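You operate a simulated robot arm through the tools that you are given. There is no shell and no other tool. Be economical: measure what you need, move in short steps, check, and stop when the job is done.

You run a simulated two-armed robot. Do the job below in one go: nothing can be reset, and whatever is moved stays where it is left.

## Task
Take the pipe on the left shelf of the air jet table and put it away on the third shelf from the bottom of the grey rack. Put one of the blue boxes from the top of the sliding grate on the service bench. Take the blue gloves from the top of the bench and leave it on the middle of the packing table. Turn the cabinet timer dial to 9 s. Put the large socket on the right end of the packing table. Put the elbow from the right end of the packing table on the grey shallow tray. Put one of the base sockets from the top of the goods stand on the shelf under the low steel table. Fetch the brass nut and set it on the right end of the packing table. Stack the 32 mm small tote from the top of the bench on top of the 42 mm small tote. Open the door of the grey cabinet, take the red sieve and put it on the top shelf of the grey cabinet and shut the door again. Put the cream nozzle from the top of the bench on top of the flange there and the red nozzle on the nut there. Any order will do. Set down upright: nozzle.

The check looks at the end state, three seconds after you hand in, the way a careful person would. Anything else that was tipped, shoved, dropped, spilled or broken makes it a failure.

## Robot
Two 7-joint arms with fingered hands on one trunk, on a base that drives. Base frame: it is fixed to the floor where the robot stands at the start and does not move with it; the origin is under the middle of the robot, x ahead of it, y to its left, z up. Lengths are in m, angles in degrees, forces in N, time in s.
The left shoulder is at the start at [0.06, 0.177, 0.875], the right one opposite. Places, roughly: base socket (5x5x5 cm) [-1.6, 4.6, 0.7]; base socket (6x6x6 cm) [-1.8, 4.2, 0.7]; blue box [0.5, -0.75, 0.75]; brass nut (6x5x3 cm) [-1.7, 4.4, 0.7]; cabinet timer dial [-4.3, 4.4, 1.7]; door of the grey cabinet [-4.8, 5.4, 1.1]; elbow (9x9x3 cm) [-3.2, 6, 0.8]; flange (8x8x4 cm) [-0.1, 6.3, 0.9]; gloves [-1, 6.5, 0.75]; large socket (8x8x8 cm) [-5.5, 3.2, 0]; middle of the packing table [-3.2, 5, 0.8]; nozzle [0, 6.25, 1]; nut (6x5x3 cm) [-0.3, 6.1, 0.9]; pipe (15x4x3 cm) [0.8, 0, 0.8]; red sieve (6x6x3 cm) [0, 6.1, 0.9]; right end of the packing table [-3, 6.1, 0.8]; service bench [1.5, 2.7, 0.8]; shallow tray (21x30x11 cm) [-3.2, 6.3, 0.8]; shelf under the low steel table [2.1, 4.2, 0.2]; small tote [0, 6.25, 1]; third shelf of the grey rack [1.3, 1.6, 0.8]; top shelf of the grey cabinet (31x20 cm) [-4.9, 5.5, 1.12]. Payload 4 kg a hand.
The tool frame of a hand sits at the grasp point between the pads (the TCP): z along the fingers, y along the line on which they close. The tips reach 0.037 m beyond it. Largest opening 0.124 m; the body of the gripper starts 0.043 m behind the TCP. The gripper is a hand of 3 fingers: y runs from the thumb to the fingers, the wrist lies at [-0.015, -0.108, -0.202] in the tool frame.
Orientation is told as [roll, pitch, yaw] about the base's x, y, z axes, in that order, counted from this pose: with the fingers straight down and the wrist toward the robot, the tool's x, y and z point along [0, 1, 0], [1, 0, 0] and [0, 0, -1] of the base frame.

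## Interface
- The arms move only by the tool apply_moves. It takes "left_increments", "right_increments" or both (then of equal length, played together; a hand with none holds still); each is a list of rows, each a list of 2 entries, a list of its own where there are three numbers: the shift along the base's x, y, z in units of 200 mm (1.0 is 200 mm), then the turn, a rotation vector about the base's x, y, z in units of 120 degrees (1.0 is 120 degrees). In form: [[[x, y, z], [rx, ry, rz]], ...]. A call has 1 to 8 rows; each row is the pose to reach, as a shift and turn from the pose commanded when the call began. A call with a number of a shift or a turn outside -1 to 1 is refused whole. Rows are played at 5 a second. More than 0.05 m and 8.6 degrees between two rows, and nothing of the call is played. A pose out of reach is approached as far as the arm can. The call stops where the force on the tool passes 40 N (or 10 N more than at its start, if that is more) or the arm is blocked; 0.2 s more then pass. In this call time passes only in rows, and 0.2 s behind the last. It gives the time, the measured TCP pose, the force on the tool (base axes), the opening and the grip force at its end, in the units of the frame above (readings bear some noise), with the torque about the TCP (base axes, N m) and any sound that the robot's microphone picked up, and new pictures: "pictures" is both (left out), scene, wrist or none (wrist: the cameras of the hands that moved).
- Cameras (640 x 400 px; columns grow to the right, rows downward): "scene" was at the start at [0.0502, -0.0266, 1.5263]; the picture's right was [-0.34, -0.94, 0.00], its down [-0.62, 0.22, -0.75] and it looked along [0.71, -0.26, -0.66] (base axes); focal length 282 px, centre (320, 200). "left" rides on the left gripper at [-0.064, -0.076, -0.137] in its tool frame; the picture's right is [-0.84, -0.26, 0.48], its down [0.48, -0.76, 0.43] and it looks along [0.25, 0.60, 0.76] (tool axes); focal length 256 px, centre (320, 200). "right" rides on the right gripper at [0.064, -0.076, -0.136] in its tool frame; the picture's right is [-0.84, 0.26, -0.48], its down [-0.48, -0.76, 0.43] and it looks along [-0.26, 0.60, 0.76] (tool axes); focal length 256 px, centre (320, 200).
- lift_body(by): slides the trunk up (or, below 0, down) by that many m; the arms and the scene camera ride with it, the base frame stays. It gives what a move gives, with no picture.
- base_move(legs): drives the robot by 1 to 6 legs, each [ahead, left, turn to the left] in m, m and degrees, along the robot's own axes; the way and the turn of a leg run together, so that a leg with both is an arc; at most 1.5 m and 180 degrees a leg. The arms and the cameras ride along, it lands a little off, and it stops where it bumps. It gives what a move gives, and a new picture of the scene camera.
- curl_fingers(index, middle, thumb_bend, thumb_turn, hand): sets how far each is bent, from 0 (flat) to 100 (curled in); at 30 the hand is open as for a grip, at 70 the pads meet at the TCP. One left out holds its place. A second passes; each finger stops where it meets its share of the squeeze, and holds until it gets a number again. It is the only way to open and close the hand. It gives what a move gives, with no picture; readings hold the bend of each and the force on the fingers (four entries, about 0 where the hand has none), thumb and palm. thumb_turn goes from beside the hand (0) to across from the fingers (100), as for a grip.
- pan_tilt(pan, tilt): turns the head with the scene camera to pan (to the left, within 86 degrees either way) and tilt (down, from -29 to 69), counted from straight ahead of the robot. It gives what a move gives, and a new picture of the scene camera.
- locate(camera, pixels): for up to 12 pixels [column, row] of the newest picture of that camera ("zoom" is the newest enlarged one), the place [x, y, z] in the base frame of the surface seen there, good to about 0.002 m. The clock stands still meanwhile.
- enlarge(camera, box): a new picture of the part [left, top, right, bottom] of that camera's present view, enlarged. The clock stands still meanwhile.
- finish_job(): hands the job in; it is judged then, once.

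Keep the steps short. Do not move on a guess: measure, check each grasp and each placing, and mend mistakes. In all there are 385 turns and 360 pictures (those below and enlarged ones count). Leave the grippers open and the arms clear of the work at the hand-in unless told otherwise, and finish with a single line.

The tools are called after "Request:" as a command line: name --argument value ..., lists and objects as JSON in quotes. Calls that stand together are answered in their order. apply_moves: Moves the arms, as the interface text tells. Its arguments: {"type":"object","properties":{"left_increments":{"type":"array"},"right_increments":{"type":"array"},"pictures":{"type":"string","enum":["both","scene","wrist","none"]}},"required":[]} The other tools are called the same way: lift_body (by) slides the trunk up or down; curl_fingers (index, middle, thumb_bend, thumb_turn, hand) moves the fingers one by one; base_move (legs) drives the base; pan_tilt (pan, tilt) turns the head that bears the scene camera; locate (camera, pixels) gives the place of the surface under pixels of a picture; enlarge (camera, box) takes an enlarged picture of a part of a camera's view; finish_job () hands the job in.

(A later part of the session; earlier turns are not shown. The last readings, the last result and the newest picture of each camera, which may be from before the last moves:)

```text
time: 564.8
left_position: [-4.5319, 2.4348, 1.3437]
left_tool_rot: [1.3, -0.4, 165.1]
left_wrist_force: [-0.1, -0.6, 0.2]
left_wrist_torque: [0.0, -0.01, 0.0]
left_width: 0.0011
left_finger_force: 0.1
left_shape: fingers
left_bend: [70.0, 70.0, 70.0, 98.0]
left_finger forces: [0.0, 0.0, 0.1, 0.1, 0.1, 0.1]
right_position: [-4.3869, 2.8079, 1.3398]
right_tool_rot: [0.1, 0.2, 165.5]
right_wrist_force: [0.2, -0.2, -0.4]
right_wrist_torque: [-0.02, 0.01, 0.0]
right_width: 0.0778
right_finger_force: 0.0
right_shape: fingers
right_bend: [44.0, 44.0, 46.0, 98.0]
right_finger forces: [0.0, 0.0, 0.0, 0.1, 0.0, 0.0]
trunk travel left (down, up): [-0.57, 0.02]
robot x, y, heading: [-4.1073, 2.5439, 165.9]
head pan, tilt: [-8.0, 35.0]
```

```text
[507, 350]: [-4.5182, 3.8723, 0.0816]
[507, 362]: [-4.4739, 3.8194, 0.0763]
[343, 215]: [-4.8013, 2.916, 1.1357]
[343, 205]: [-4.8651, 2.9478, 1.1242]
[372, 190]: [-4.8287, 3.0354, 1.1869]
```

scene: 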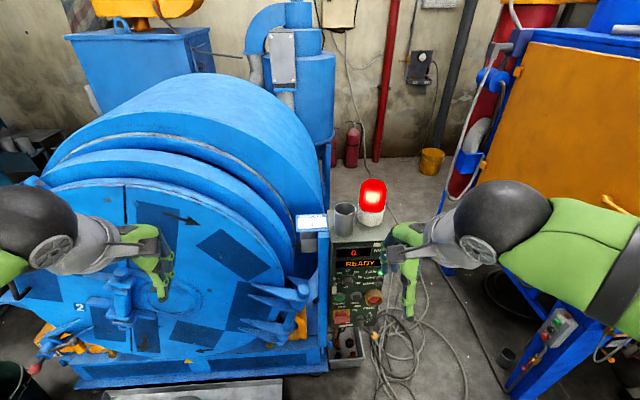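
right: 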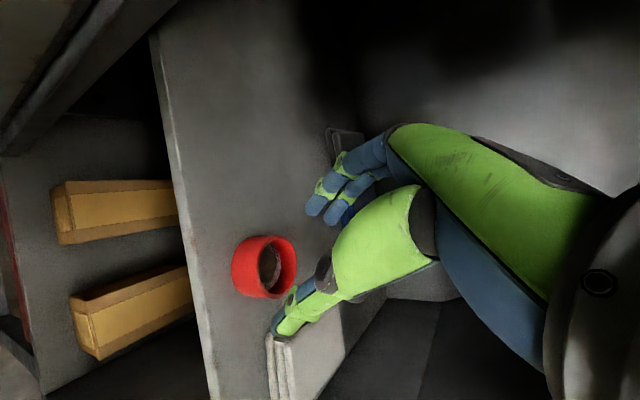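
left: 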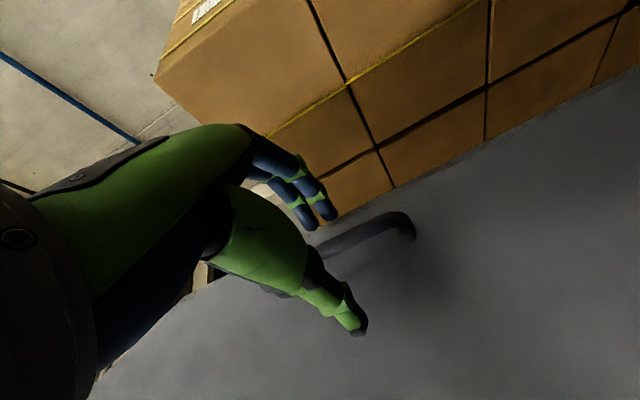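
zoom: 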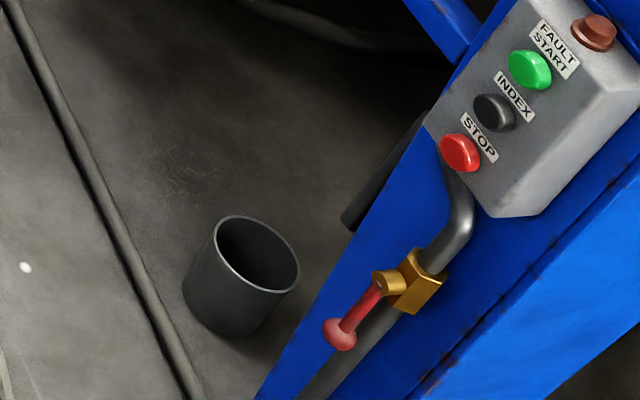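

A grey cylinder (8 cm) stands on the floor at [-4.50,3.85]; the described place [-5.5,3.2] is hidden behind the control box. I slide right 0.7 m to see it.

Request:
base_move --legs '[[0, -0.7, -4]]'

Request:
pan_tilt --pan 25 --tilt 40

```text
time: 568.6
left_position: [-4.3465, 3.1196, 1.3419]
left_tool_rot: [1.3, -0.3, 160.7]
left_wrist_force: [0.6, -0.6, 0.4]
left_wrist_torque: [-0.02, -0.02, -0.01]
left_width: 0.0008
left_finger_force: 0.1
left_shape: fingers
left_bend: [70.0, 70.0, 70.0, 98.0]
left_finger forces: [0.0, 0.0, 0.0, 0.1, 0.1, 0.0]
right_position: [-4.1732, 3.4794, 1.3397]
right_tool_rot: [0.1, 0.2, 160.9]
right_wrist_force: [1.2, -0.3, -0.4]
right_wrist_torque: [0.0, 0.03, 0.03]
right_width: 0.0775
right_finger_force: 0.1
right_shape: fingers
right_bend: [44.0, 44.0, 46.0, 98.0]
right_finger forces: [0.0, 0.0, 0.0, 0.0, 0.0, 0.0]
trunk travel left (down, up): [-0.57, 0.02]
robot x, y, heading: [-3.9129, 3.1934, 161.1]
head pan, tilt: [-8.0, 35.0]
```

scene: 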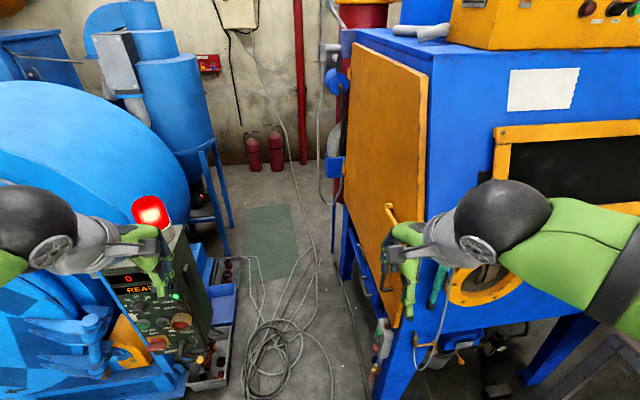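

```text
time: 569.5
left_position: [-4.347, 3.1191, 1.3425]
left_tool_rot: [1.3, -0.3, 160.6]
left_wrist_force: [1.4, 0.6, -0.5]
left_wrist_torque: [-0.02, -0.01, 0.02]
left_width: 0.0009
left_finger_force: 0.1
left_shape: fingers
left_bend: [70.0, 70.0, 70.0, 98.0]
left_finger forces: [0.1, 0.0, 0.0, 0.1, 0.0, 0.1]
right_position: [-4.1724, 3.48, 1.3403]
right_tool_rot: [0.0, 0.2, 160.9]
right_wrist_force: [-0.1, 0.4, 0.0]
right_wrist_torque: [-0.01, -0.02, 0.0]
right_width: 0.0777
right_finger_force: 0.0
right_shape: fingers
right_bend: [44.0, 44.0, 46.0, 98.0]
right_finger forces: [0.0, 0.0, 0.0, 0.1, 0.0, 0.0]
trunk travel left (down, up): [-0.57, 0.02]
robot x, y, heading: [-3.9144, 3.196, 161.2]
head pan, tilt: [25.0, 40.0]
```

scene: 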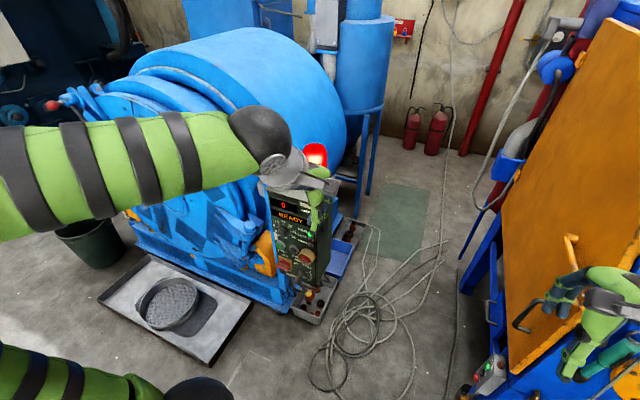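

Request:
enlarge --camera "scene" --box '[270, 190, 400, 330]'

Request:
locate --camera "scene" --pixels '[[308, 298], [320, 305], [347, 228], [340, 260], [355, 215], [400, 220], [300, 310]]'

```text
2.86 times, centred on (335, 260) of scene
```

zoom: 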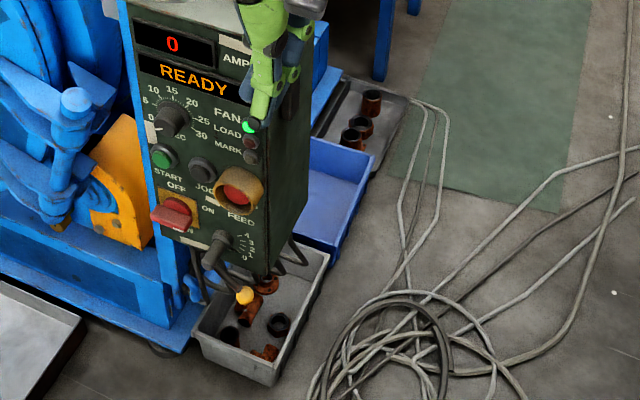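

```text
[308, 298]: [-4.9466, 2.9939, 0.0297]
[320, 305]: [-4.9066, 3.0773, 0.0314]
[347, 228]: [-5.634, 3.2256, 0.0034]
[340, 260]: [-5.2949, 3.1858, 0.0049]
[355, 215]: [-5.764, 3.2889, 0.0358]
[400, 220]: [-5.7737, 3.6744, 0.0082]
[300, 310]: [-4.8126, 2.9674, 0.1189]
```

The left hand hides part of the bins. I move it aside and enlarge again.

Request:
apply_moves --left_increments '[[[0.0, -0.2, 0], [0, 0, 0]], [[0.0, -0.4, 0], [0, 0, 0]], [[0.0, -0.6, 0.1], [0, 0, 0]], [[0.0, -0.8, 0.2], [0, 0, 0]]]' --pictures "none"

Request:
enlarge --camera "scene" --box '[290, 150, 410, 290]'

```text
time: 570.5
left_position: [-4.3446, 2.9586, 1.3819]
left_tool_rot: [1.2, -0.5, 160.6]
left_wrist_force: [-0.3, 0.3, -0.1]
left_wrist_torque: [-0.01, 0.03, -0.02]
left_width: 0.001
left_finger_force: 0.0
left_shape: fingers
left_bend: [70.0, 70.0, 70.0, 98.0]
left_finger forces: [0.1, 0.1, 0.1, 0.0, 0.0, 0.1]
right_position: [-4.1728, 3.4795, 1.3396]
right_tool_rot: [0.0, 0.2, 160.8]
right_wrist_force: [0.2, 0.1, -0.1]
right_wrist_torque: [-0.03, 0.02, 0.01]
right_width: 0.0774
right_finger_force: 0.0
right_shape: fingers
right_bend: [44.0, 44.0, 46.0, 98.0]
right_finger forces: [0.1, 0.1, 0.0, 0.1, 0.1, 0.1]
trunk travel left (down, up): [-0.57, 0.02]
robot x, y, heading: [-3.9112, 3.1923, 161.1]
head pan, tilt: [25.0, 40.0]
```

```text
2.86 times, centred on (350, 220) of scene
```

zoom: 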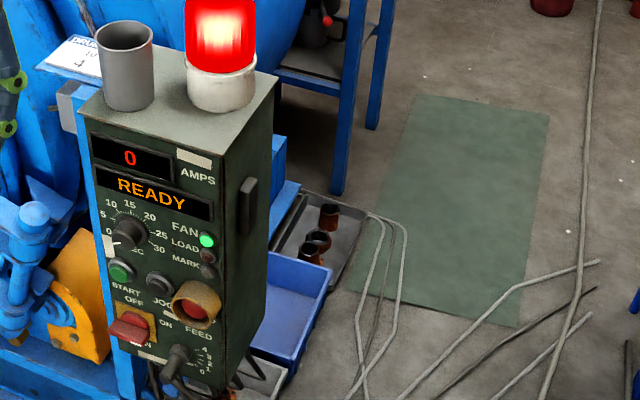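

Request:
locate --camera "zoom" --pixels '[[329, 210], [329, 228], [319, 235], [319, 246], [309, 247], [309, 260], [318, 210], [340, 210], [306, 237], [330, 237], [300, 200], [345, 260]]'

Request:
enlarge --camera "scene" --box '[325, 205, 375, 245]'

```text
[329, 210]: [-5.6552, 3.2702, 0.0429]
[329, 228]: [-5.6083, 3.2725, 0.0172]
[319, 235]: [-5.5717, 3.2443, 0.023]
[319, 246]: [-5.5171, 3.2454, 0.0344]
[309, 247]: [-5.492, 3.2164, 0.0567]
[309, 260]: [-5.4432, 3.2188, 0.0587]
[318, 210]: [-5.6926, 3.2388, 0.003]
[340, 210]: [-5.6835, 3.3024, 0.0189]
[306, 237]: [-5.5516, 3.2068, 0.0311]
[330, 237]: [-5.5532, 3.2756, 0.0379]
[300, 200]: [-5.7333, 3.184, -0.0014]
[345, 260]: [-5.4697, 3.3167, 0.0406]
```

```text
10.00 times, centred on (350, 225) of scene
```

zoom: 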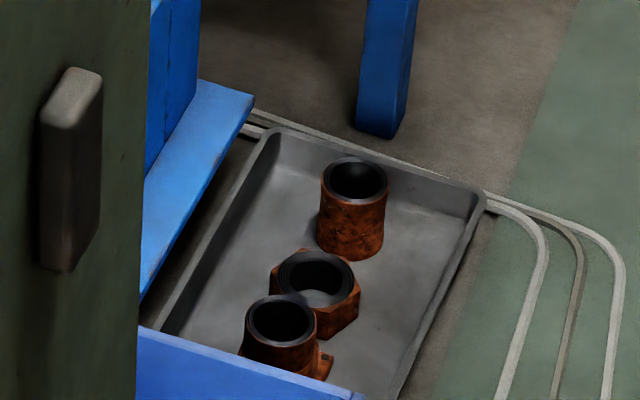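

I measure the three rusty parts in the floor tray precisely.

Request:
locate --camera "zoom" --pixels '[[324, 182], [386, 182], [355, 160], [355, 205], [350, 255], [248, 318], [312, 318], [280, 298], [280, 345], [280, 290], [330, 370], [425, 300]]'

```text
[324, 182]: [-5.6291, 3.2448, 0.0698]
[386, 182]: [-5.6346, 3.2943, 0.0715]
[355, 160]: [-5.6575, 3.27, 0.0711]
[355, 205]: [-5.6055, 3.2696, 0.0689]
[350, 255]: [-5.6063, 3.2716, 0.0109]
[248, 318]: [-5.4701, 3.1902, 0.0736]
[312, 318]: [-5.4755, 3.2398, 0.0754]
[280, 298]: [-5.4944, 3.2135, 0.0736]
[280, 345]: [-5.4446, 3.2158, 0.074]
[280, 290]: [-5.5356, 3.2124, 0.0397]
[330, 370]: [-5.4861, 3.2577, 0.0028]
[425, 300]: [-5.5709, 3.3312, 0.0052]
```

The part at [-5.47,3.215] in the floor tray (large base, top z 0.075) matches the described large socket. First I do the dial, which is near: I slide right 0.7 m before the blast cabinet.

Request:
base_move --legs '[[0, -0.72, 0]]'

Request:
pan_tilt --pan -15 --tilt 5

```text
time: 574.5
left_position: [-4.1101, 3.6477, 1.3825]
left_tool_rot: [1.2, -0.4, 159.8]
left_wrist_force: [0.6, -0.1, -0.6]
left_wrist_torque: [-0.03, 0.03, 0.0]
left_width: 0.0011
left_finger_force: 0.1
left_shape: fingers
left_bend: [70.0, 70.0, 70.0, 98.0]
left_finger forces: [0.1, 0.1, 0.0, 0.1, 0.0, 0.0]
right_position: [-3.931, 4.1651, 1.3397]
right_tool_rot: [0.2, 0.2, 160.0]
right_wrist_force: [0.3, 0.2, -0.6]
right_wrist_torque: [-0.01, -0.02, 0.01]
right_width: 0.0777
right_finger_force: 0.3
right_shape: fingers
right_bend: [44.0, 44.0, 46.0, 98.0]
right_finger forces: [0.1, 0.0, 0.1, 0.1, 0.0, 0.0]
trunk travel left (down, up): [-0.57, 0.02]
robot x, y, heading: [-3.6756, 3.8726, 160.4]
head pan, tilt: [25.0, 40.0]
```

scene: 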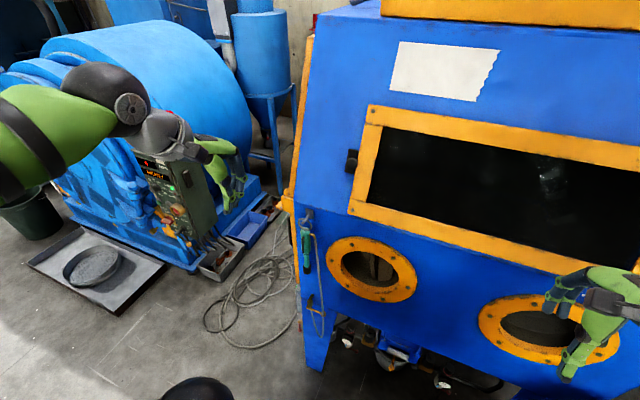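

```text
time: 575.5
left_position: [-4.1104, 3.6477, 1.382]
left_tool_rot: [1.4, -0.3, 159.8]
left_wrist_force: [-0.4, 0.1, -0.4]
left_wrist_torque: [0.02, -0.01, 0.0]
left_width: 0.0012
left_finger_force: 0.0
left_shape: fingers
left_bend: [70.0, 70.0, 70.0, 98.0]
left_finger forces: [0.1, 0.0, 0.0, 0.0, 0.0, 0.0]
right_position: [-3.9322, 4.1637, 1.3403]
right_tool_rot: [0.0, 0.2, 159.9]
right_wrist_force: [0.2, 0.1, 0.2]
right_wrist_torque: [0.02, -0.01, -0.01]
right_width: 0.0775
right_finger_force: 0.0
right_shape: fingers
right_bend: [44.0, 44.0, 46.0, 98.0]
right_finger forces: [0.0, 0.1, 0.0, 0.0, 0.1, 0.0]
trunk travel left (down, up): [-0.57, 0.02]
robot x, y, heading: [-3.6769, 3.8718, 160.2]
head pan, tilt: [-15.0, 5.0]
```

scene: 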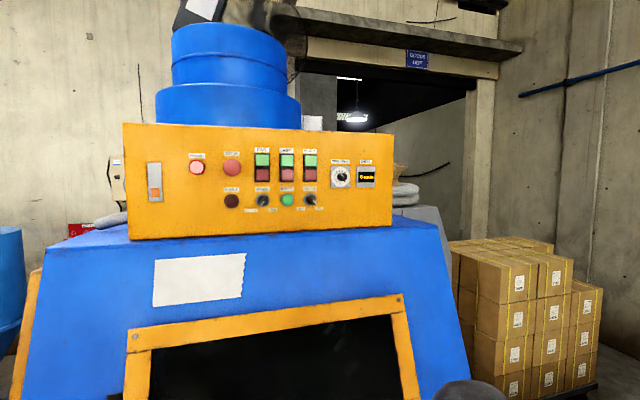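

Request:
enlarge --camera "scene" --box '[320, 155, 384, 195]'

Request:
locate --camera "scene" --pixels '[[341, 177], [350, 178], [341, 170], [365, 177], [150, 220], [380, 220], [300, 140], [240, 240], [300, 260]]'

```text
10.00 times, centred on (352, 175) of scene
```

zoom: 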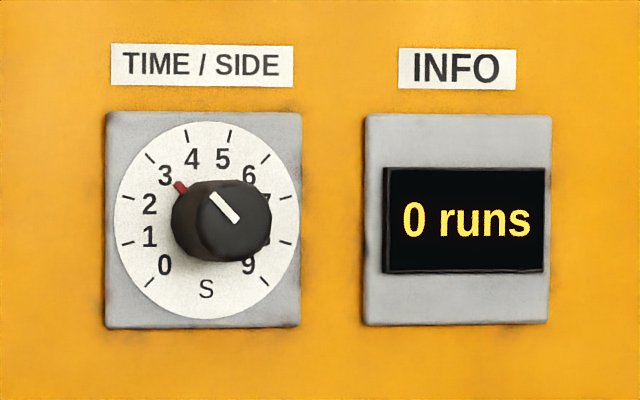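

```text
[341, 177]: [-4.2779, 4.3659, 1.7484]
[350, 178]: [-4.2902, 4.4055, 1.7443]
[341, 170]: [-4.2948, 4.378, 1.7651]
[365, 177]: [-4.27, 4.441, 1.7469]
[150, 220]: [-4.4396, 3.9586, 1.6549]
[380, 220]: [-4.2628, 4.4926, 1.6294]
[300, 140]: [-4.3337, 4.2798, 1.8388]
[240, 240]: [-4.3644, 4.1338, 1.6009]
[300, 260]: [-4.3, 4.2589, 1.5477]
```

The pointer is at 3; 0 is lower-left and 9 lower-right, 30° per unit, so it needs 180° clockwise. I drive 0.1 m nearer and pitch the right hand forward (fingers to the panel) while raising it.

Request:
base_move --legs '[[0.1, 0, 0.8]]'

Request:
apply_moves --right_increments '[[[0.04, -0.01, 0.15], [0.0226, 0.0658, 0]], [[0.08, -0.02, 0.3], [0.0452, 0.1316, 0]], [[0.12, -0.03, 0.45], [0.0678, 0.1974, 0]], [[0.16, -0.04, 0.6], [0.0904, 0.2632, 0]], [[0.2, -0.05, 0.75], [0.113, 0.329, 0]], [[0.2, -0.05, 0.9], [0.1356, 0.3948, 0]], [[0.2, -0.05, 1.0], [0.1582, 0.4606, 0]], [[0.2, -0.05, 1.0], [0.181, 0.527, 0]]]' --pictures "none"

Request:
apply_moves --right_increments '[[[0, 0.1, 0.2], [0.0226, 0.0658, 0]], [[0, 0.2, 0.4], [0.0452, 0.1316, 0]], [[0, 0.3, 0.6], [0.058, 0.168, 0]], [[0, 0.36, 0.8], [0.058, 0.168, 0]], [[0, 0.36, 1.0], [0.058, 0.168, 0]]]' --pictures "both"

```text
time: 576.7
left_position: [-4.2044, 3.6738, 1.3822]
left_tool_rot: [1.3, -0.4, 160.6]
left_wrist_force: [0.0, 0.4, 0.3]
left_wrist_torque: [-0.02, -0.05, -0.01]
left_width: 0.0009
left_finger_force: 0.1
left_shape: fingers
left_bend: [70.0, 70.0, 70.0, 98.0]
left_finger forces: [0.0, 0.0, 0.0, 0.0, 0.0, 0.1]
right_position: [-4.0337, 4.1939, 1.3382]
right_tool_rot: [0.2, 0.3, 161.0]
right_wrist_force: [-0.7, 0.4, 0.1]
right_wrist_torque: [-0.03, -0.02, 0.0]
right_width: 0.0776
right_finger_force: 0.2
right_shape: fingers
right_bend: [44.0, 44.0, 46.0, 98.0]
right_finger forces: [0.1, 0.1, 0.0, 0.0, 0.0, 0.1]
trunk travel left (down, up): [-0.57, 0.02]
robot x, y, heading: [-3.7704, 3.9076, 161.3]
head pan, tilt: [-15.0, 5.0]
```

scene: 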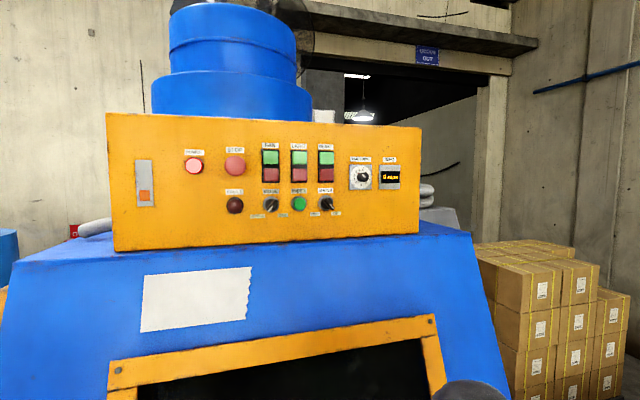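

```text
time: 578.5
left_position: [-4.2019, 3.6728, 1.3823]
left_tool_rot: [1.2, -0.3, 160.7]
left_wrist_force: [0.4, 0.4, -0.2]
left_wrist_torque: [0.03, 0.02, 0.0]
left_width: 0.0011
left_finger_force: 0.0
left_shape: fingers
left_bend: [70.0, 70.0, 70.0, 98.0]
left_finger forces: [0.0, 0.1, 0.1, 0.0, 0.1, 0.0]
right_position: [-3.9922, 4.1824, 1.5398]
right_tool_rot: [0.2, -66.8, 161.2]
right_wrist_force: [-0.7, -0.8, -0.3]
right_wrist_torque: [0.05, 0.0, 0.01]
right_width: 0.0778
right_finger_force: 0.1
right_shape: fingers
right_bend: [44.0, 44.0, 46.0, 98.0]
right_finger forces: [0.0, 0.0, 0.0, 0.1, 0.1, 0.0]
trunk travel left (down, up): [-0.57, 0.02]
robot x, y, heading: [-3.7716, 3.9055, 161.1]
head pan, tilt: [-15.0, 5.0]
```

```text
time: 579.7
left_position: [-4.2035, 3.6749, 1.3821]
left_tool_rot: [1.2, -0.3, 160.7]
left_wrist_force: [0.1, 0.0, -0.2]
left_wrist_torque: [0.05, -0.01, 0.01]
left_width: 0.0011
left_finger_force: 0.1
left_shape: fingers
left_bend: [70.0, 70.0, 70.0, 98.0]
left_finger forces: [0.0, 0.1, 0.0, 0.1, 0.0, 0.0]
right_position: [-3.9884, 4.254, 1.7412]
right_tool_rot: [2.2, -88.0, 158.9]
right_wrist_force: [0.2, 0.2, -0.6]
right_wrist_torque: [0.01, 0.0, 0.02]
right_width: 0.0779
right_finger_force: 0.0
right_shape: fingers
right_bend: [44.0, 44.0, 46.0, 98.0]
right_finger forces: [0.0, 0.0, 0.1, 0.1, 0.0, 0.1]
trunk travel left (down, up): [-0.57, 0.02]
robot x, y, heading: [-3.7703, 3.9058, 161.3]
head pan, tilt: [-15.0, 5.0]
```

scene: 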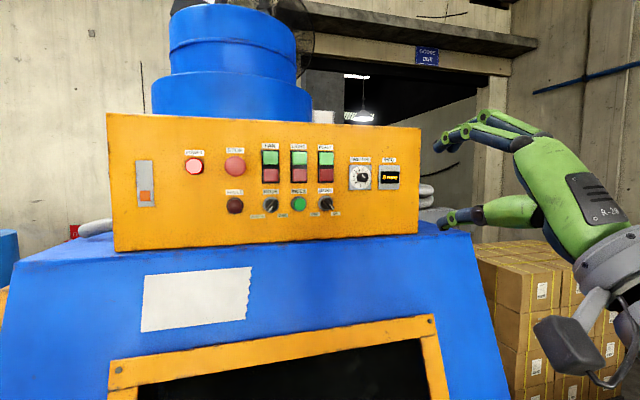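
right: 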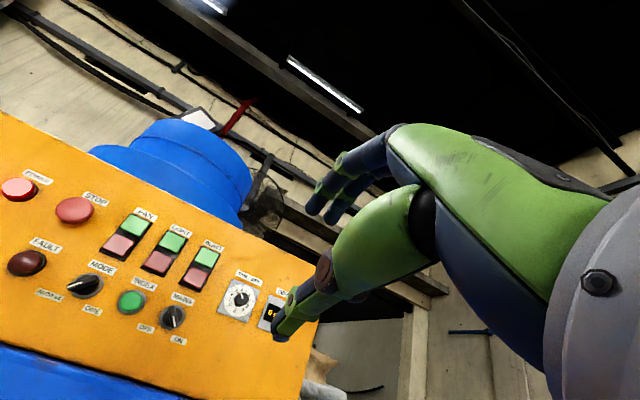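

The hand points at the panel. I enlarge the dial with the right wrist camera and measure the knob.

Request:
enlarge --camera "right" --box '[210, 265, 280, 325]'

Request:
enlarge --camera "scene" --box '[335, 150, 405, 200]'

```text
6.67 times, centred on (245, 295) of right
```

zoom: 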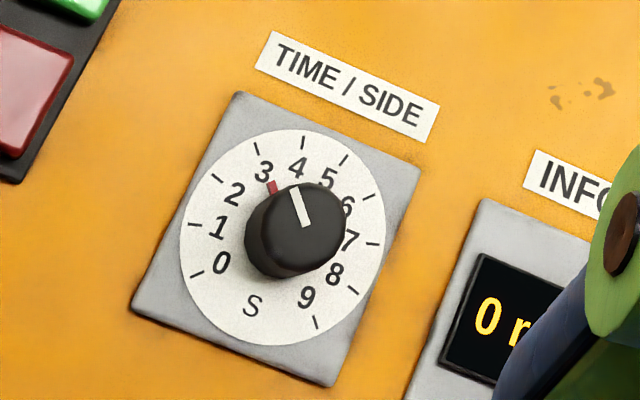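

```text
8.00 times, centred on (370, 175) of scene
```

zoom: 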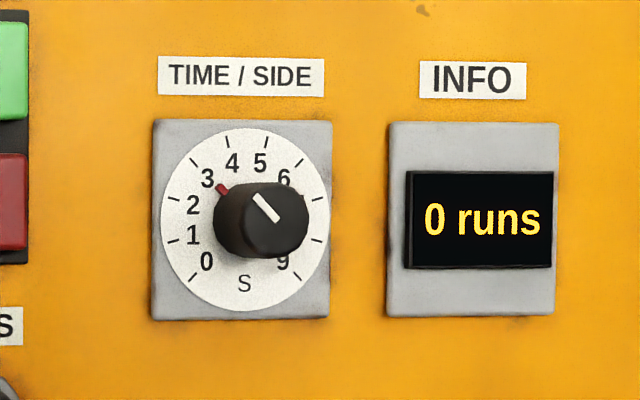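

Request:
locate --camera "zoom" --pixels '[[275, 225], [300, 220], [260, 200], [290, 245], [175, 220], [318, 220], [246, 300], [246, 140], [222, 225], [240, 255]]'

```text
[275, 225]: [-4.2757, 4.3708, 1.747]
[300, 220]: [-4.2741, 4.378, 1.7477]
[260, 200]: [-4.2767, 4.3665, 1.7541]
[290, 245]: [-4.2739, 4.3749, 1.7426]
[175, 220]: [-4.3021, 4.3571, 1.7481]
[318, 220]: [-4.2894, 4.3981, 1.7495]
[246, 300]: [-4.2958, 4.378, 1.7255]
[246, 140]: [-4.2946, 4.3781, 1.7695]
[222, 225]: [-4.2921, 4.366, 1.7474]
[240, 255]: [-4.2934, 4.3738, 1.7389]
```

Knob axis at t 2.745, z 1.7475; the knob is about 21 mm wide, 22 mm deep. I close the fingers to a small gap, roll the hand 45° counter-clockwise, and come before the knob.

Request:
curl_fingers --hand "right" --index 54 --middle 54 --thumb_bend 54

Request:
apply_moves --right_increments '[[[-0.1, 0.05, 0.01], [0.0591, -0.0203, 0]], [[-0.22, 0.11, 0.02], [0.1183, -0.0406, 0]], [[-0.34, 0.17, 0.03], [0.1774, -0.061, 0]], [[-0.46, 0.23, 0.03], [0.2365, -0.0813, 0]], [[-0.57, 0.28, 0.03], [0.2957, -0.1016, 0]], [[-0.668, 0.3265, 0.03], [0.3548, -0.1219, 0]]]' --pictures "both"

```text
time: 580.7
left_position: [-4.2022, 3.6747, 1.3818]
left_tool_rot: [1.2, -0.4, 160.7]
left_wrist_force: [0.3, 0.1, 0.5]
left_wrist_torque: [-0.02, -0.03, 0.0]
left_width: 0.0011
left_finger_force: 0.1
left_shape: fingers
left_bend: [70.0, 70.0, 70.0, 98.0]
left_finger forces: [0.0, 0.0, 0.0, 0.1, 0.0, 0.1]
right_position: [-3.9884, 4.2548, 1.7404]
right_tool_rot: [1.6, -88.0, 159.6]
right_wrist_force: [-0.1, -0.3, -0.8]
right_wrist_torque: [0.03, 0.0, 0.0]
right_width: 0.0503
right_finger_force: 0.0
right_shape: fingers
right_bend: [54.0, 54.0, 54.0, 98.0]
right_finger forces: [0.1, 0.0, 0.0, 0.0, 0.0, 0.0]
trunk travel left (down, up): [-0.57, 0.02]
robot x, y, heading: [-3.7707, 3.9066, 161.5]
head pan, tilt: [-15.0, 5.0]
```

```text
time: 582.1
left_position: [-4.2023, 3.6769, 1.3825]
left_tool_rot: [1.3, -0.3, 160.7]
left_wrist_force: [0.3, -0.2, 0.1]
left_wrist_torque: [-0.02, 0.01, -0.01]
left_width: 0.001
left_finger_force: 0.0
left_shape: fingers
left_bend: [70.0, 70.0, 70.0, 98.0]
left_finger forces: [0.1, 0.1, 0.0, 0.0, 0.0, 0.0]
right_position: [-4.1274, 4.3235, 1.7439]
right_tool_rot: [-87.9, -44.9, -112.1]
right_wrist_force: [-1.6, 0.4, -0.5]
right_wrist_torque: [-0.01, -0.03, 0.02]
right_width: 0.0496
right_finger_force: 0.1
right_shape: fingers
right_bend: [54.0, 54.0, 54.0, 98.0]
right_finger forces: [0.0, 0.1, 0.0, 0.1, 0.0, 0.0]
trunk travel left (down, up): [-0.57, 0.02]
robot x, y, heading: [-3.7714, 3.9085, 161.3]
head pan, tilt: [-15.0, 5.0]
```

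scene: 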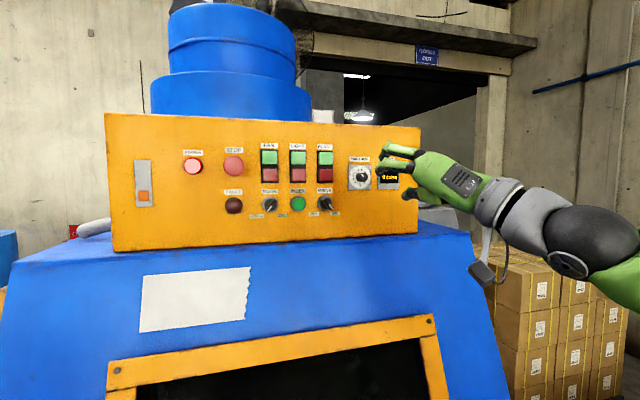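
right: 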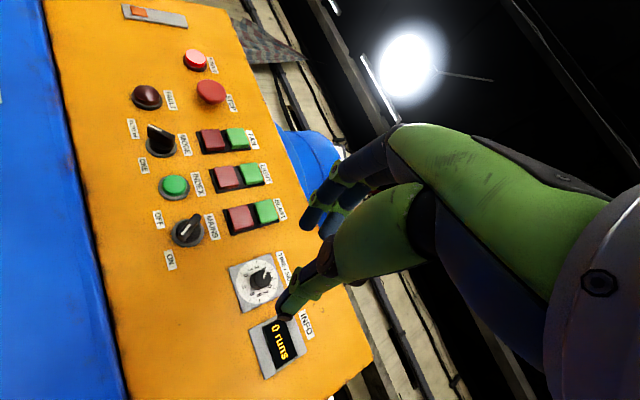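

Nearly aligned: by the camera the knob is 1 cm up-left of the hand's axis. I correct that and advance 0.09 m, then check.

Request:
apply_moves --right_increments '[[[-0.0155, -0.045, 0.0475], [0, 0, 0]], [[-0.16, 0.005, 0.0475], [0, 0, 0]], [[-0.3, 0.053, 0.0475], [0, 0, 0]], [[-0.44, 0.1, 0.0475], [0, 0, 0]]]' --pictures "none"

Request:
enlarge --camera "right" --box '[220, 180, 400, 340]'

```text
time: 583.1
left_position: [-4.2045, 3.6741, 1.3812]
left_tool_rot: [1.2, -0.3, 160.7]
left_wrist_force: [0.1, 0.1, 0.9]
left_wrist_torque: [0.01, -0.04, -0.02]
left_width: 0.001
left_finger_force: 0.1
left_shape: fingers
left_bend: [70.0, 70.0, 70.0, 98.0]
left_finger forces: [0.0, 0.0, 0.0, 0.0, 0.0, 0.0]
right_position: [-4.2148, 4.3419, 1.7576]
right_tool_rot: [-87.7, -45.0, -111.8]
right_wrist_force: [0.1, 0.1, 0.2]
right_wrist_torque: [-0.01, 0.03, 0.02]
right_width: 0.0499
right_finger_force: 0.0
right_shape: fingers
right_bend: [54.0, 54.0, 54.0, 98.0]
right_finger forces: [0.0, 0.0, 0.0, 0.0, 0.0, 0.0]
trunk travel left (down, up): [-0.57, 0.02]
robot x, y, heading: [-3.7701, 3.9096, 161.3]
head pan, tilt: [-15.0, 5.0]
```

```text
2.50 times, centred on (310, 260) of right
```

zoom: 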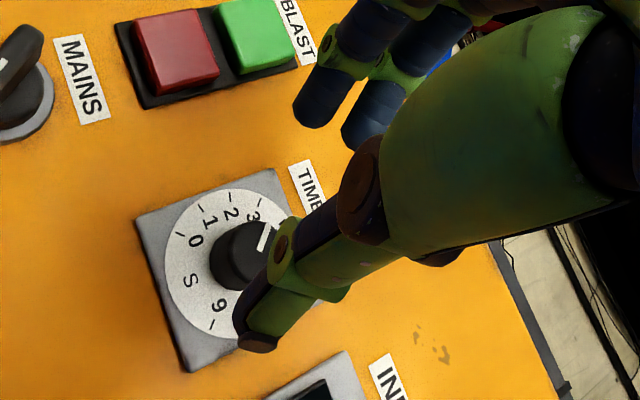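

The coordinates show I overcorrected: I move back 7 mm right and 10 mm down, then advance to straddle the knob.

Request:
apply_moves --right_increments '[[[0.012, 0.035, -0.05], [0, 0, 0]], [[-0.1, 0.073, -0.05], [0, 0, 0]], [[-0.2, 0.108, -0.05], [0, 0, 0]]]' --pictures "none"

Request:
enlarge --camera "right" --box '[220, 180, 400, 340]'

```text
time: 583.9
left_position: [-4.203, 3.6751, 1.3814]
left_tool_rot: [1.4, -0.4, 160.8]
left_wrist_force: [0.3, 0.0, -0.1]
left_wrist_torque: [0.01, -0.02, 0.02]
left_width: 0.0009
left_finger_force: 0.0
left_shape: fingers
left_bend: [70.0, 70.0, 70.0, 98.0]
left_finger forces: [0.0, 0.0, 0.0, 0.0, 0.0, 0.0]
right_position: [-4.2558, 4.3641, 1.7451]
right_tool_rot: [-87.9, -45.0, -111.8]
right_wrist_force: [0.4, -0.3, -0.3]
right_wrist_torque: [0.01, 0.01, -0.01]
right_width: 0.0499
right_finger_force: 0.0
right_shape: fingers
right_bend: [54.0, 54.0, 54.0, 98.0]
right_finger forces: [0.1, 0.1, 0.1, 0.0, 0.0, 0.0]
trunk travel left (down, up): [-0.57, 0.02]
robot x, y, heading: [-3.7712, 3.9045, 161.3]
head pan, tilt: [-15.0, 5.0]
```

```text
2.50 times, centred on (310, 260) of right
```

zoom: 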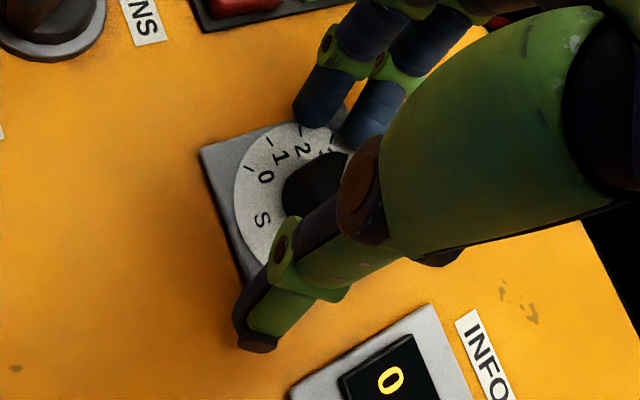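

The knob is between fingers and thumb. I close gently on it.

Request:
curl_fingers --hand "right" --index 69 --middle 69 --thumb_bend 69

```text
time: 584.9
left_position: [-4.2027, 3.6726, 1.3816]
left_tool_rot: [1.3, -0.4, 160.7]
left_wrist_force: [0.0, -0.4, 0.3]
left_wrist_torque: [-0.04, -0.01, -0.02]
left_width: 0.0009
left_finger_force: 0.1
left_shape: fingers
left_bend: [70.0, 70.0, 70.0, 98.0]
left_finger forces: [0.0, 0.0, 0.0, 0.1, 0.1, 0.0]
right_position: [-4.2537, 4.3628, 1.7463]
right_tool_rot: [-88.1, -45.0, -111.8]
right_wrist_force: [-1.5, -3.7, 7.2]
right_wrist_torque: [0.12, 0.24, 0.11]
right_width: 0.0124
right_finger_force: 7.0
right_shape: fingers
right_bend: [66.0, 65.0, 68.0, 97.0]
right_finger forces: [3.2, 8.0, 0.0, 0.0, 2.7, 0.0]
trunk travel left (down, up): [-0.57, 0.02]
robot x, y, heading: [-3.7743, 3.9093, 161.2]
head pan, tilt: [-15.0, 5.0]
```

Gripped by all three. I turn the hand clockwise by 90° in two calls.

Request:
apply_moves --right_increments '[[[0, 0, 0], [-0.0646, 0.0222, 0]], [[0, 0, 0], [-0.1292, 0.0444, 0]], [[0, 0, 0], [-0.1938, 0.0666, 0]], [[0, 0, 0], [-0.2584, 0.0888, 0]], [[0, 0, 0], [-0.323, 0.111, 0]], [[0, 0, 0], [-0.3876, 0.1332, 0]], [[0, 0, 0], [-0.4522, 0.1554, 0]], [[0, 0, 0], [-0.5168, 0.1776, 0]]]' --pictures "none"

Request:
apply_moves --right_increments '[[[0, 0, 0], [-0.0646, 0.0222, 0]], [[0, 0, 0], [-0.1292, 0.0444, 0]], [[0, 0, 0], [-0.1938, 0.0666, 0]]]' --pictures "scene"

```text
time: 586.7
left_position: [-4.201, 3.6715, 1.3819]
left_tool_rot: [1.2, -0.5, 160.8]
left_wrist_force: [-0.5, -1.1, -0.3]
left_wrist_torque: [-0.02, -0.03, -0.04]
left_width: 0.001
left_finger_force: 0.0
left_shape: fingers
left_bend: [70.0, 70.0, 70.0, 98.0]
left_finger forces: [0.0, 0.1, 0.0, 0.1, 0.1, 0.1]
right_position: [-4.2525, 4.3601, 1.7475]
right_tool_rot: [85.2, -69.3, 76.3]
right_wrist_force: [3.1, -11.2, 15.0]
right_wrist_torque: [0.17, 0.45, 0.28]
right_width: 0.0097
right_finger_force: 9.2
right_shape: fingers
right_bend: [66.0, 65.0, 69.0, 96.0]
right_finger forces: [8.2, 4.8, 0.0, 0.1, 5.3, 0.1]
trunk travel left (down, up): [-0.57, 0.02]
robot x, y, heading: [-3.773, 3.9056, 161.2]
head pan, tilt: [-15.0, 5.0]
```

```text
time: 587.5
left_position: [-4.201, 3.6716, 1.3818]
left_tool_rot: [1.2, -0.5, 160.7]
left_wrist_force: [0.2, -0.6, 0.2]
left_wrist_torque: [0.01, 0.02, -0.01]
left_width: 0.0009
left_finger_force: 0.0
left_shape: fingers
left_bend: [70.0, 70.0, 70.0, 98.0]
left_finger forces: [0.0, 0.1, 0.1, 0.1, 0.0, 0.0]
right_position: [-4.2512, 4.3592, 1.7473]
right_tool_rot: [88.3, -44.7, 73.7]
right_wrist_force: [1.6, -7.2, 16.1]
right_wrist_torque: [0.24, 0.51, 0.2]
right_width: 0.0103
right_finger_force: 9.4
right_shape: fingers
right_bend: [66.0, 66.0, 69.0, 95.0]
right_finger forces: [8.1, 3.9, 0.1, 0.0, 7.1, 0.0]
trunk travel left (down, up): [-0.57, 0.02]
robot x, y, heading: [-3.7674, 3.9064, 161.4]
head pan, tilt: [-15.0, 5.0]
```

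scene: 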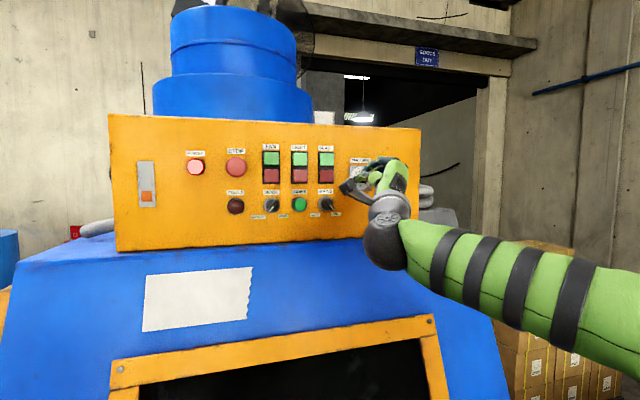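

I open and withdraw 8 cm, then look how far the knob turned.

Request:
curl_fingers --hand "right" --index 52 --middle 52 --thumb_bend 52

Request:
apply_moves --right_increments '[[[0.15, -0.05, 0], [0, 0, 0]], [[0.35, -0.12, 0], [0, 0, 0]], [[0.45, -0.155, 0], [0.0646, -0.0222, 0]], [[0.45, -0.155, 0], [0.1292, -0.0444, 0]], [[0.45, -0.155, 0], [0.1938, -0.0666, 0]], [[0.45, -0.155, 0], [0.2584, -0.0888, 0]], [[0.45, -0.155, 0], [0.323, -0.111, 0]], [[0.45, -0.155, 0], [0.3876, -0.1332, 0]]]' --pictures "none"

Request:
enlarge --camera "right" --box '[200, 180, 400, 340]'

```text
time: 588.5
left_position: [-4.2025, 3.6744, 1.3814]
left_tool_rot: [1.3, -0.3, 160.8]
left_wrist_force: [-1.2, 0.0, -0.1]
left_wrist_torque: [-0.05, 0.03, 0.02]
left_width: 0.001
left_finger_force: 0.0
left_shape: fingers
left_bend: [70.0, 70.0, 70.0, 98.0]
left_finger forces: [0.0, 0.1, 0.1, 0.0, 0.0, 0.0]
right_position: [-4.255, 4.362, 1.7453]
right_tool_rot: [88.2, -44.7, 73.9]
right_wrist_force: [0.7, -0.2, 0.1]
right_wrist_torque: [0.0, 0.01, -0.02]
right_width: 0.056
right_finger_force: 0.0
right_shape: fingers
right_bend: [52.0, 52.0, 52.0, 97.0]
right_finger forces: [0.0, 0.0, 0.1, 0.0, 0.0, 0.0]
trunk travel left (down, up): [-0.57, 0.02]
robot x, y, heading: [-3.7698, 3.9059, 161.4]
head pan, tilt: [-15.0, 5.0]
```

```text
time: 590.3
left_position: [-4.2029, 3.6742, 1.3822]
left_tool_rot: [1.3, -0.5, 160.6]
left_wrist_force: [0.1, 0.0, -0.3]
left_wrist_torque: [0.02, 0.0, 0.0]
left_width: 0.001
left_finger_force: 0.1
left_shape: fingers
left_bend: [70.0, 70.0, 70.0, 98.0]
left_finger forces: [0.0, 0.1, 0.1, 0.0, 0.0, 0.0]
right_position: [-4.1639, 4.3342, 1.7455]
right_tool_rot: [-63.1, -85.3, -135.8]
right_wrist_force: [-0.2, 0.0, 0.3]
right_wrist_torque: [0.01, 0.03, -0.01]
right_width: 0.0558
right_finger_force: 0.1
right_shape: fingers
right_bend: [52.0, 52.0, 52.0, 98.0]
right_finger forces: [0.0, 0.0, 0.0, 0.1, 0.0, 0.0]
trunk travel left (down, up): [-0.57, 0.02]
robot x, y, heading: [-3.7721, 3.9087, 161.3]
head pan, tilt: [-15.0, 5.0]
```

```text
2.50 times, centred on (300, 260) of right
```

zoom: 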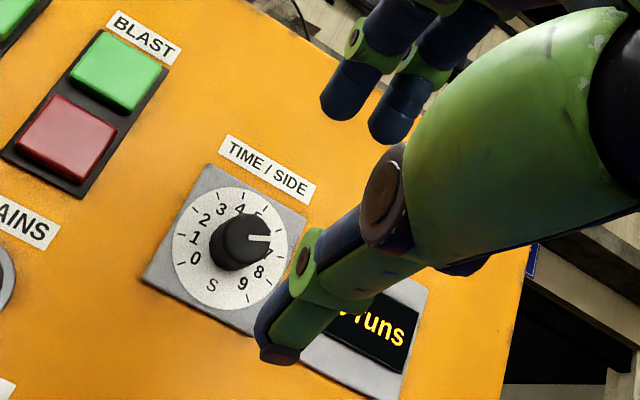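

The knob has turned about 90°. I check with the head camera for precision.

Request:
enlarge --camera "scene" --box '[335, 150, 405, 200]'

```text
8.00 times, centred on (370, 175) of scene
```

zoom: 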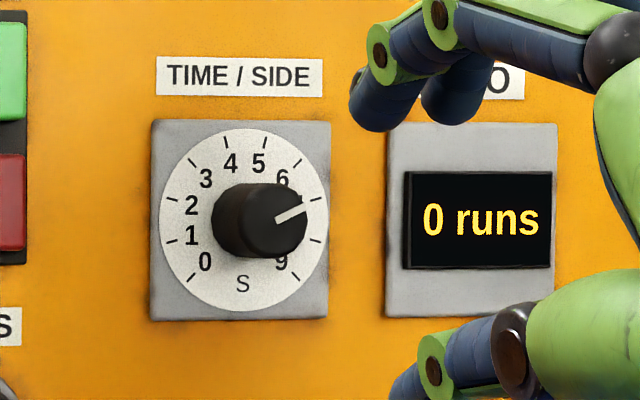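

The line now points to about 6.7, so 68° remain. I roll back 30° more, approach and grip again.

Request:
apply_moves --right_increments '[[[0, 0, 0], [0.0591, -0.0203, 0]], [[0, 0, 0.005], [0.1183, -0.0406, 0]], [[0, 0, 0.008], [0.1774, -0.061, 0]], [[0, 0, 0.008], [0.2365, -0.0813, 0]], [[-0.2, 0.065, 0.008], [0.2365, -0.0813, 0]], [[-0.38, 0.125, 0.008], [0.2365, -0.0813, 0]], [[-0.45, 0.148, 0.008], [0.2365, -0.0813, 0]]]' --pictures "none"

Request:
curl_fingers --hand "right" --index 69 --middle 69 --thumb_bend 69

Request:
enlarge --camera "scene" --box '[335, 150, 405, 200]'

```text
time: 591.9
left_position: [-4.2031, 3.6746, 1.3814]
left_tool_rot: [1.3, -0.4, 160.7]
left_wrist_force: [0.3, 0.0, -0.9]
left_wrist_torque: [0.04, -0.01, 0.01]
left_width: 0.0006
left_finger_force: 0.1
left_shape: fingers
left_bend: [70.0, 70.0, 70.0, 98.0]
left_finger forces: [0.0, 0.0, 0.1, 0.0, 0.0, 0.1]
right_position: [-4.2551, 4.3626, 1.7459]
right_tool_rot: [-86.8, -55.9, -112.6]
right_wrist_force: [0.1, -0.3, -0.8]
right_wrist_torque: [-0.04, 0.01, 0.01]
right_width: 0.0558
right_finger_force: 0.0
right_shape: fingers
right_bend: [52.0, 52.0, 52.0, 98.0]
right_finger forces: [0.1, 0.1, 0.1, 0.0, 0.1, 0.0]
trunk travel left (down, up): [-0.57, 0.02]
robot x, y, heading: [-3.7705, 3.907, 161.2]
head pan, tilt: [-15.0, 5.0]
```

```text
time: 592.9
left_position: [-4.2019, 3.674, 1.3816]
left_tool_rot: [1.2, -0.3, 160.6]
left_wrist_force: [0.0, 0.1, 0.0]
left_wrist_torque: [0.02, 0.0, 0.02]
left_width: 0.0011
left_finger_force: 0.1
left_shape: fingers
left_bend: [70.0, 70.0, 70.0, 98.0]
left_finger forces: [0.1, 0.1, 0.0, 0.0, 0.0, 0.0]
right_position: [-4.2532, 4.3618, 1.7471]
right_tool_rot: [-86.9, -56.0, -112.5]
right_wrist_force: [-1.6, 0.0, 5.8]
right_wrist_torque: [0.08, 0.23, 0.04]
right_width: 0.0138
right_finger_force: 6.3
right_shape: fingers
right_bend: [66.0, 65.0, 68.0, 97.0]
right_finger forces: [3.5, 6.5, 0.0, 0.0, 3.4, 0.0]
trunk travel left (down, up): [-0.57, 0.02]
robot x, y, heading: [-3.7724, 3.9063, 161.3]
head pan, tilt: [-15.0, 5.0]
```

```text
8.00 times, centred on (370, 175) of scene
```

zoom: 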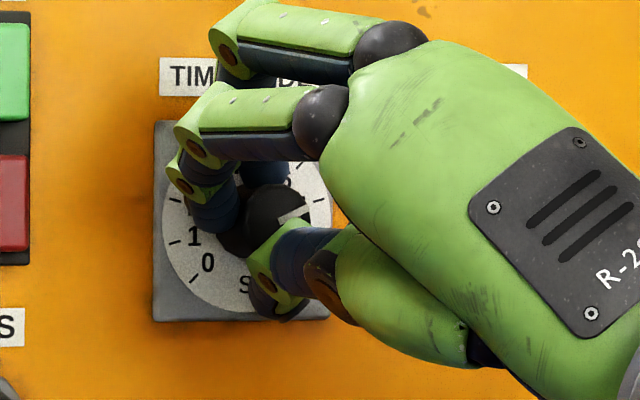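

Gripped. I turn 60° clockwise, then look without releasing.

Request:
apply_moves --right_increments '[[[0, 0, 0], [-0.0591, 0.0203, 0]], [[0, 0, 0], [-0.1183, 0.0406, 0]], [[0, 0, 0], [-0.1774, 0.061, 0]], [[0, 0, 0], [-0.2365, 0.0813, 0]], [[0, 0, 0], [-0.2957, 0.1016, 0]], [[0, 0, 0], [-0.3548, 0.1219, 0]], [[0, 0, 0], [-0.4139, 0.1422, 0]], [[0, 0, 0], [-0.473, 0.1625, 0]]]' --pictures "none"

Request:
curl_fingers --hand "right" --index 52 --middle 52 --thumb_bend 52

Request:
apply_moves --right_increments '[[[0.15, -0.05, 0], [0, 0, 0]], [[0.35, -0.12, 0], [0, 0, 0]], [[0.55, -0.19, 0], [0, 0, 0]]]' --pictures "none"

Request:
enlarge --camera "scene" --box '[335, 150, 405, 200]'

```text
time: 594.7
left_position: [-4.2027, 3.6727, 1.3822]
left_tool_rot: [1.3, -0.4, 160.8]
left_wrist_force: [0.4, 0.5, -0.2]
left_wrist_torque: [0.04, 0.0, 0.0]
left_width: 0.0009
left_finger_force: 0.1
left_shape: fingers
left_bend: [70.0, 70.0, 70.0, 98.0]
left_finger forces: [0.1, 0.0, 0.0, 0.0, 0.0, 0.1]
right_position: [-4.2532, 4.3603, 1.7471]
right_tool_rot: [85.9, -63.7, 75.5]
right_wrist_force: [-1.4, -1.8, 7.7]
right_wrist_torque: [0.09, 0.21, 0.03]
right_width: 0.0131
right_finger_force: 7.0
right_shape: fingers
right_bend: [66.0, 65.0, 68.0, 97.0]
right_finger forces: [5.5, 4.2, 0.0, 0.0, 4.3, 0.0]
trunk travel left (down, up): [-0.57, 0.02]
robot x, y, heading: [-3.7716, 3.9088, 161.3]
head pan, tilt: [-15.0, 5.0]
```

```text
time: 595.7
left_position: [-4.2025, 3.6732, 1.3827]
left_tool_rot: [1.3, -0.4, 160.7]
left_wrist_force: [0.4, -1.1, -0.1]
left_wrist_torque: [-0.01, 0.01, 0.03]
left_width: 0.0011
left_finger_force: 0.0
left_shape: fingers
left_bend: [70.0, 70.0, 70.0, 98.0]
left_finger forces: [0.0, 0.0, 0.0, 0.0, 0.1, 0.0]
right_position: [-4.2539, 4.3624, 1.7465]
right_tool_rot: [86.0, -63.9, 75.8]
right_wrist_force: [0.1, 0.4, -0.5]
right_wrist_torque: [-0.02, 0.01, 0.02]
right_width: 0.0557
right_finger_force: 0.0
right_shape: fingers
right_bend: [52.0, 52.0, 52.0, 97.0]
right_finger forces: [0.0, 0.0, 0.0, 0.0, 0.1, 0.0]
trunk travel left (down, up): [-0.57, 0.02]
robot x, y, heading: [-3.7717, 3.9074, 161.2]
head pan, tilt: [-15.0, 5.0]
```

```text
time: 596.5
left_position: [-4.2006, 3.673, 1.3831]
left_tool_rot: [1.3, -0.5, 160.8]
left_wrist_force: [0.0, -0.2, 0.3]
left_wrist_torque: [-0.01, 0.01, 0.01]
left_width: 0.0013
left_finger_force: 0.1
left_shape: fingers
left_bend: [70.0, 70.0, 70.0, 98.0]
left_finger forces: [0.0, 0.0, 0.0, 0.1, 0.1, 0.1]
right_position: [-4.1397, 4.3207, 1.7498]
right_tool_rot: [86.3, -63.8, 75.5]
right_wrist_force: [-0.6, 0.1, 0.9]
right_wrist_torque: [-0.04, 0.0, 0.0]
right_width: 0.056
right_finger_force: 0.1
right_shape: fingers
right_bend: [52.0, 52.0, 52.0, 97.0]
right_finger forces: [0.0, 0.1, 0.0, 0.0, 0.1, 0.1]
trunk travel left (down, up): [-0.57, 0.02]
robot x, y, heading: [-3.771, 3.9082, 161.5]
head pan, tilt: [-15.0, 5.0]
```

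```text
8.00 times, centred on (370, 175) of scene
```

zoom: 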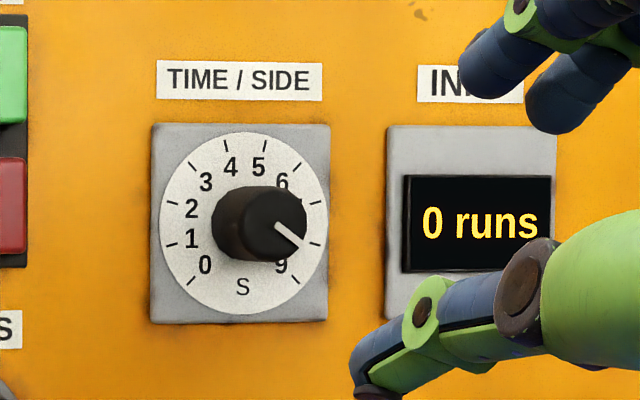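

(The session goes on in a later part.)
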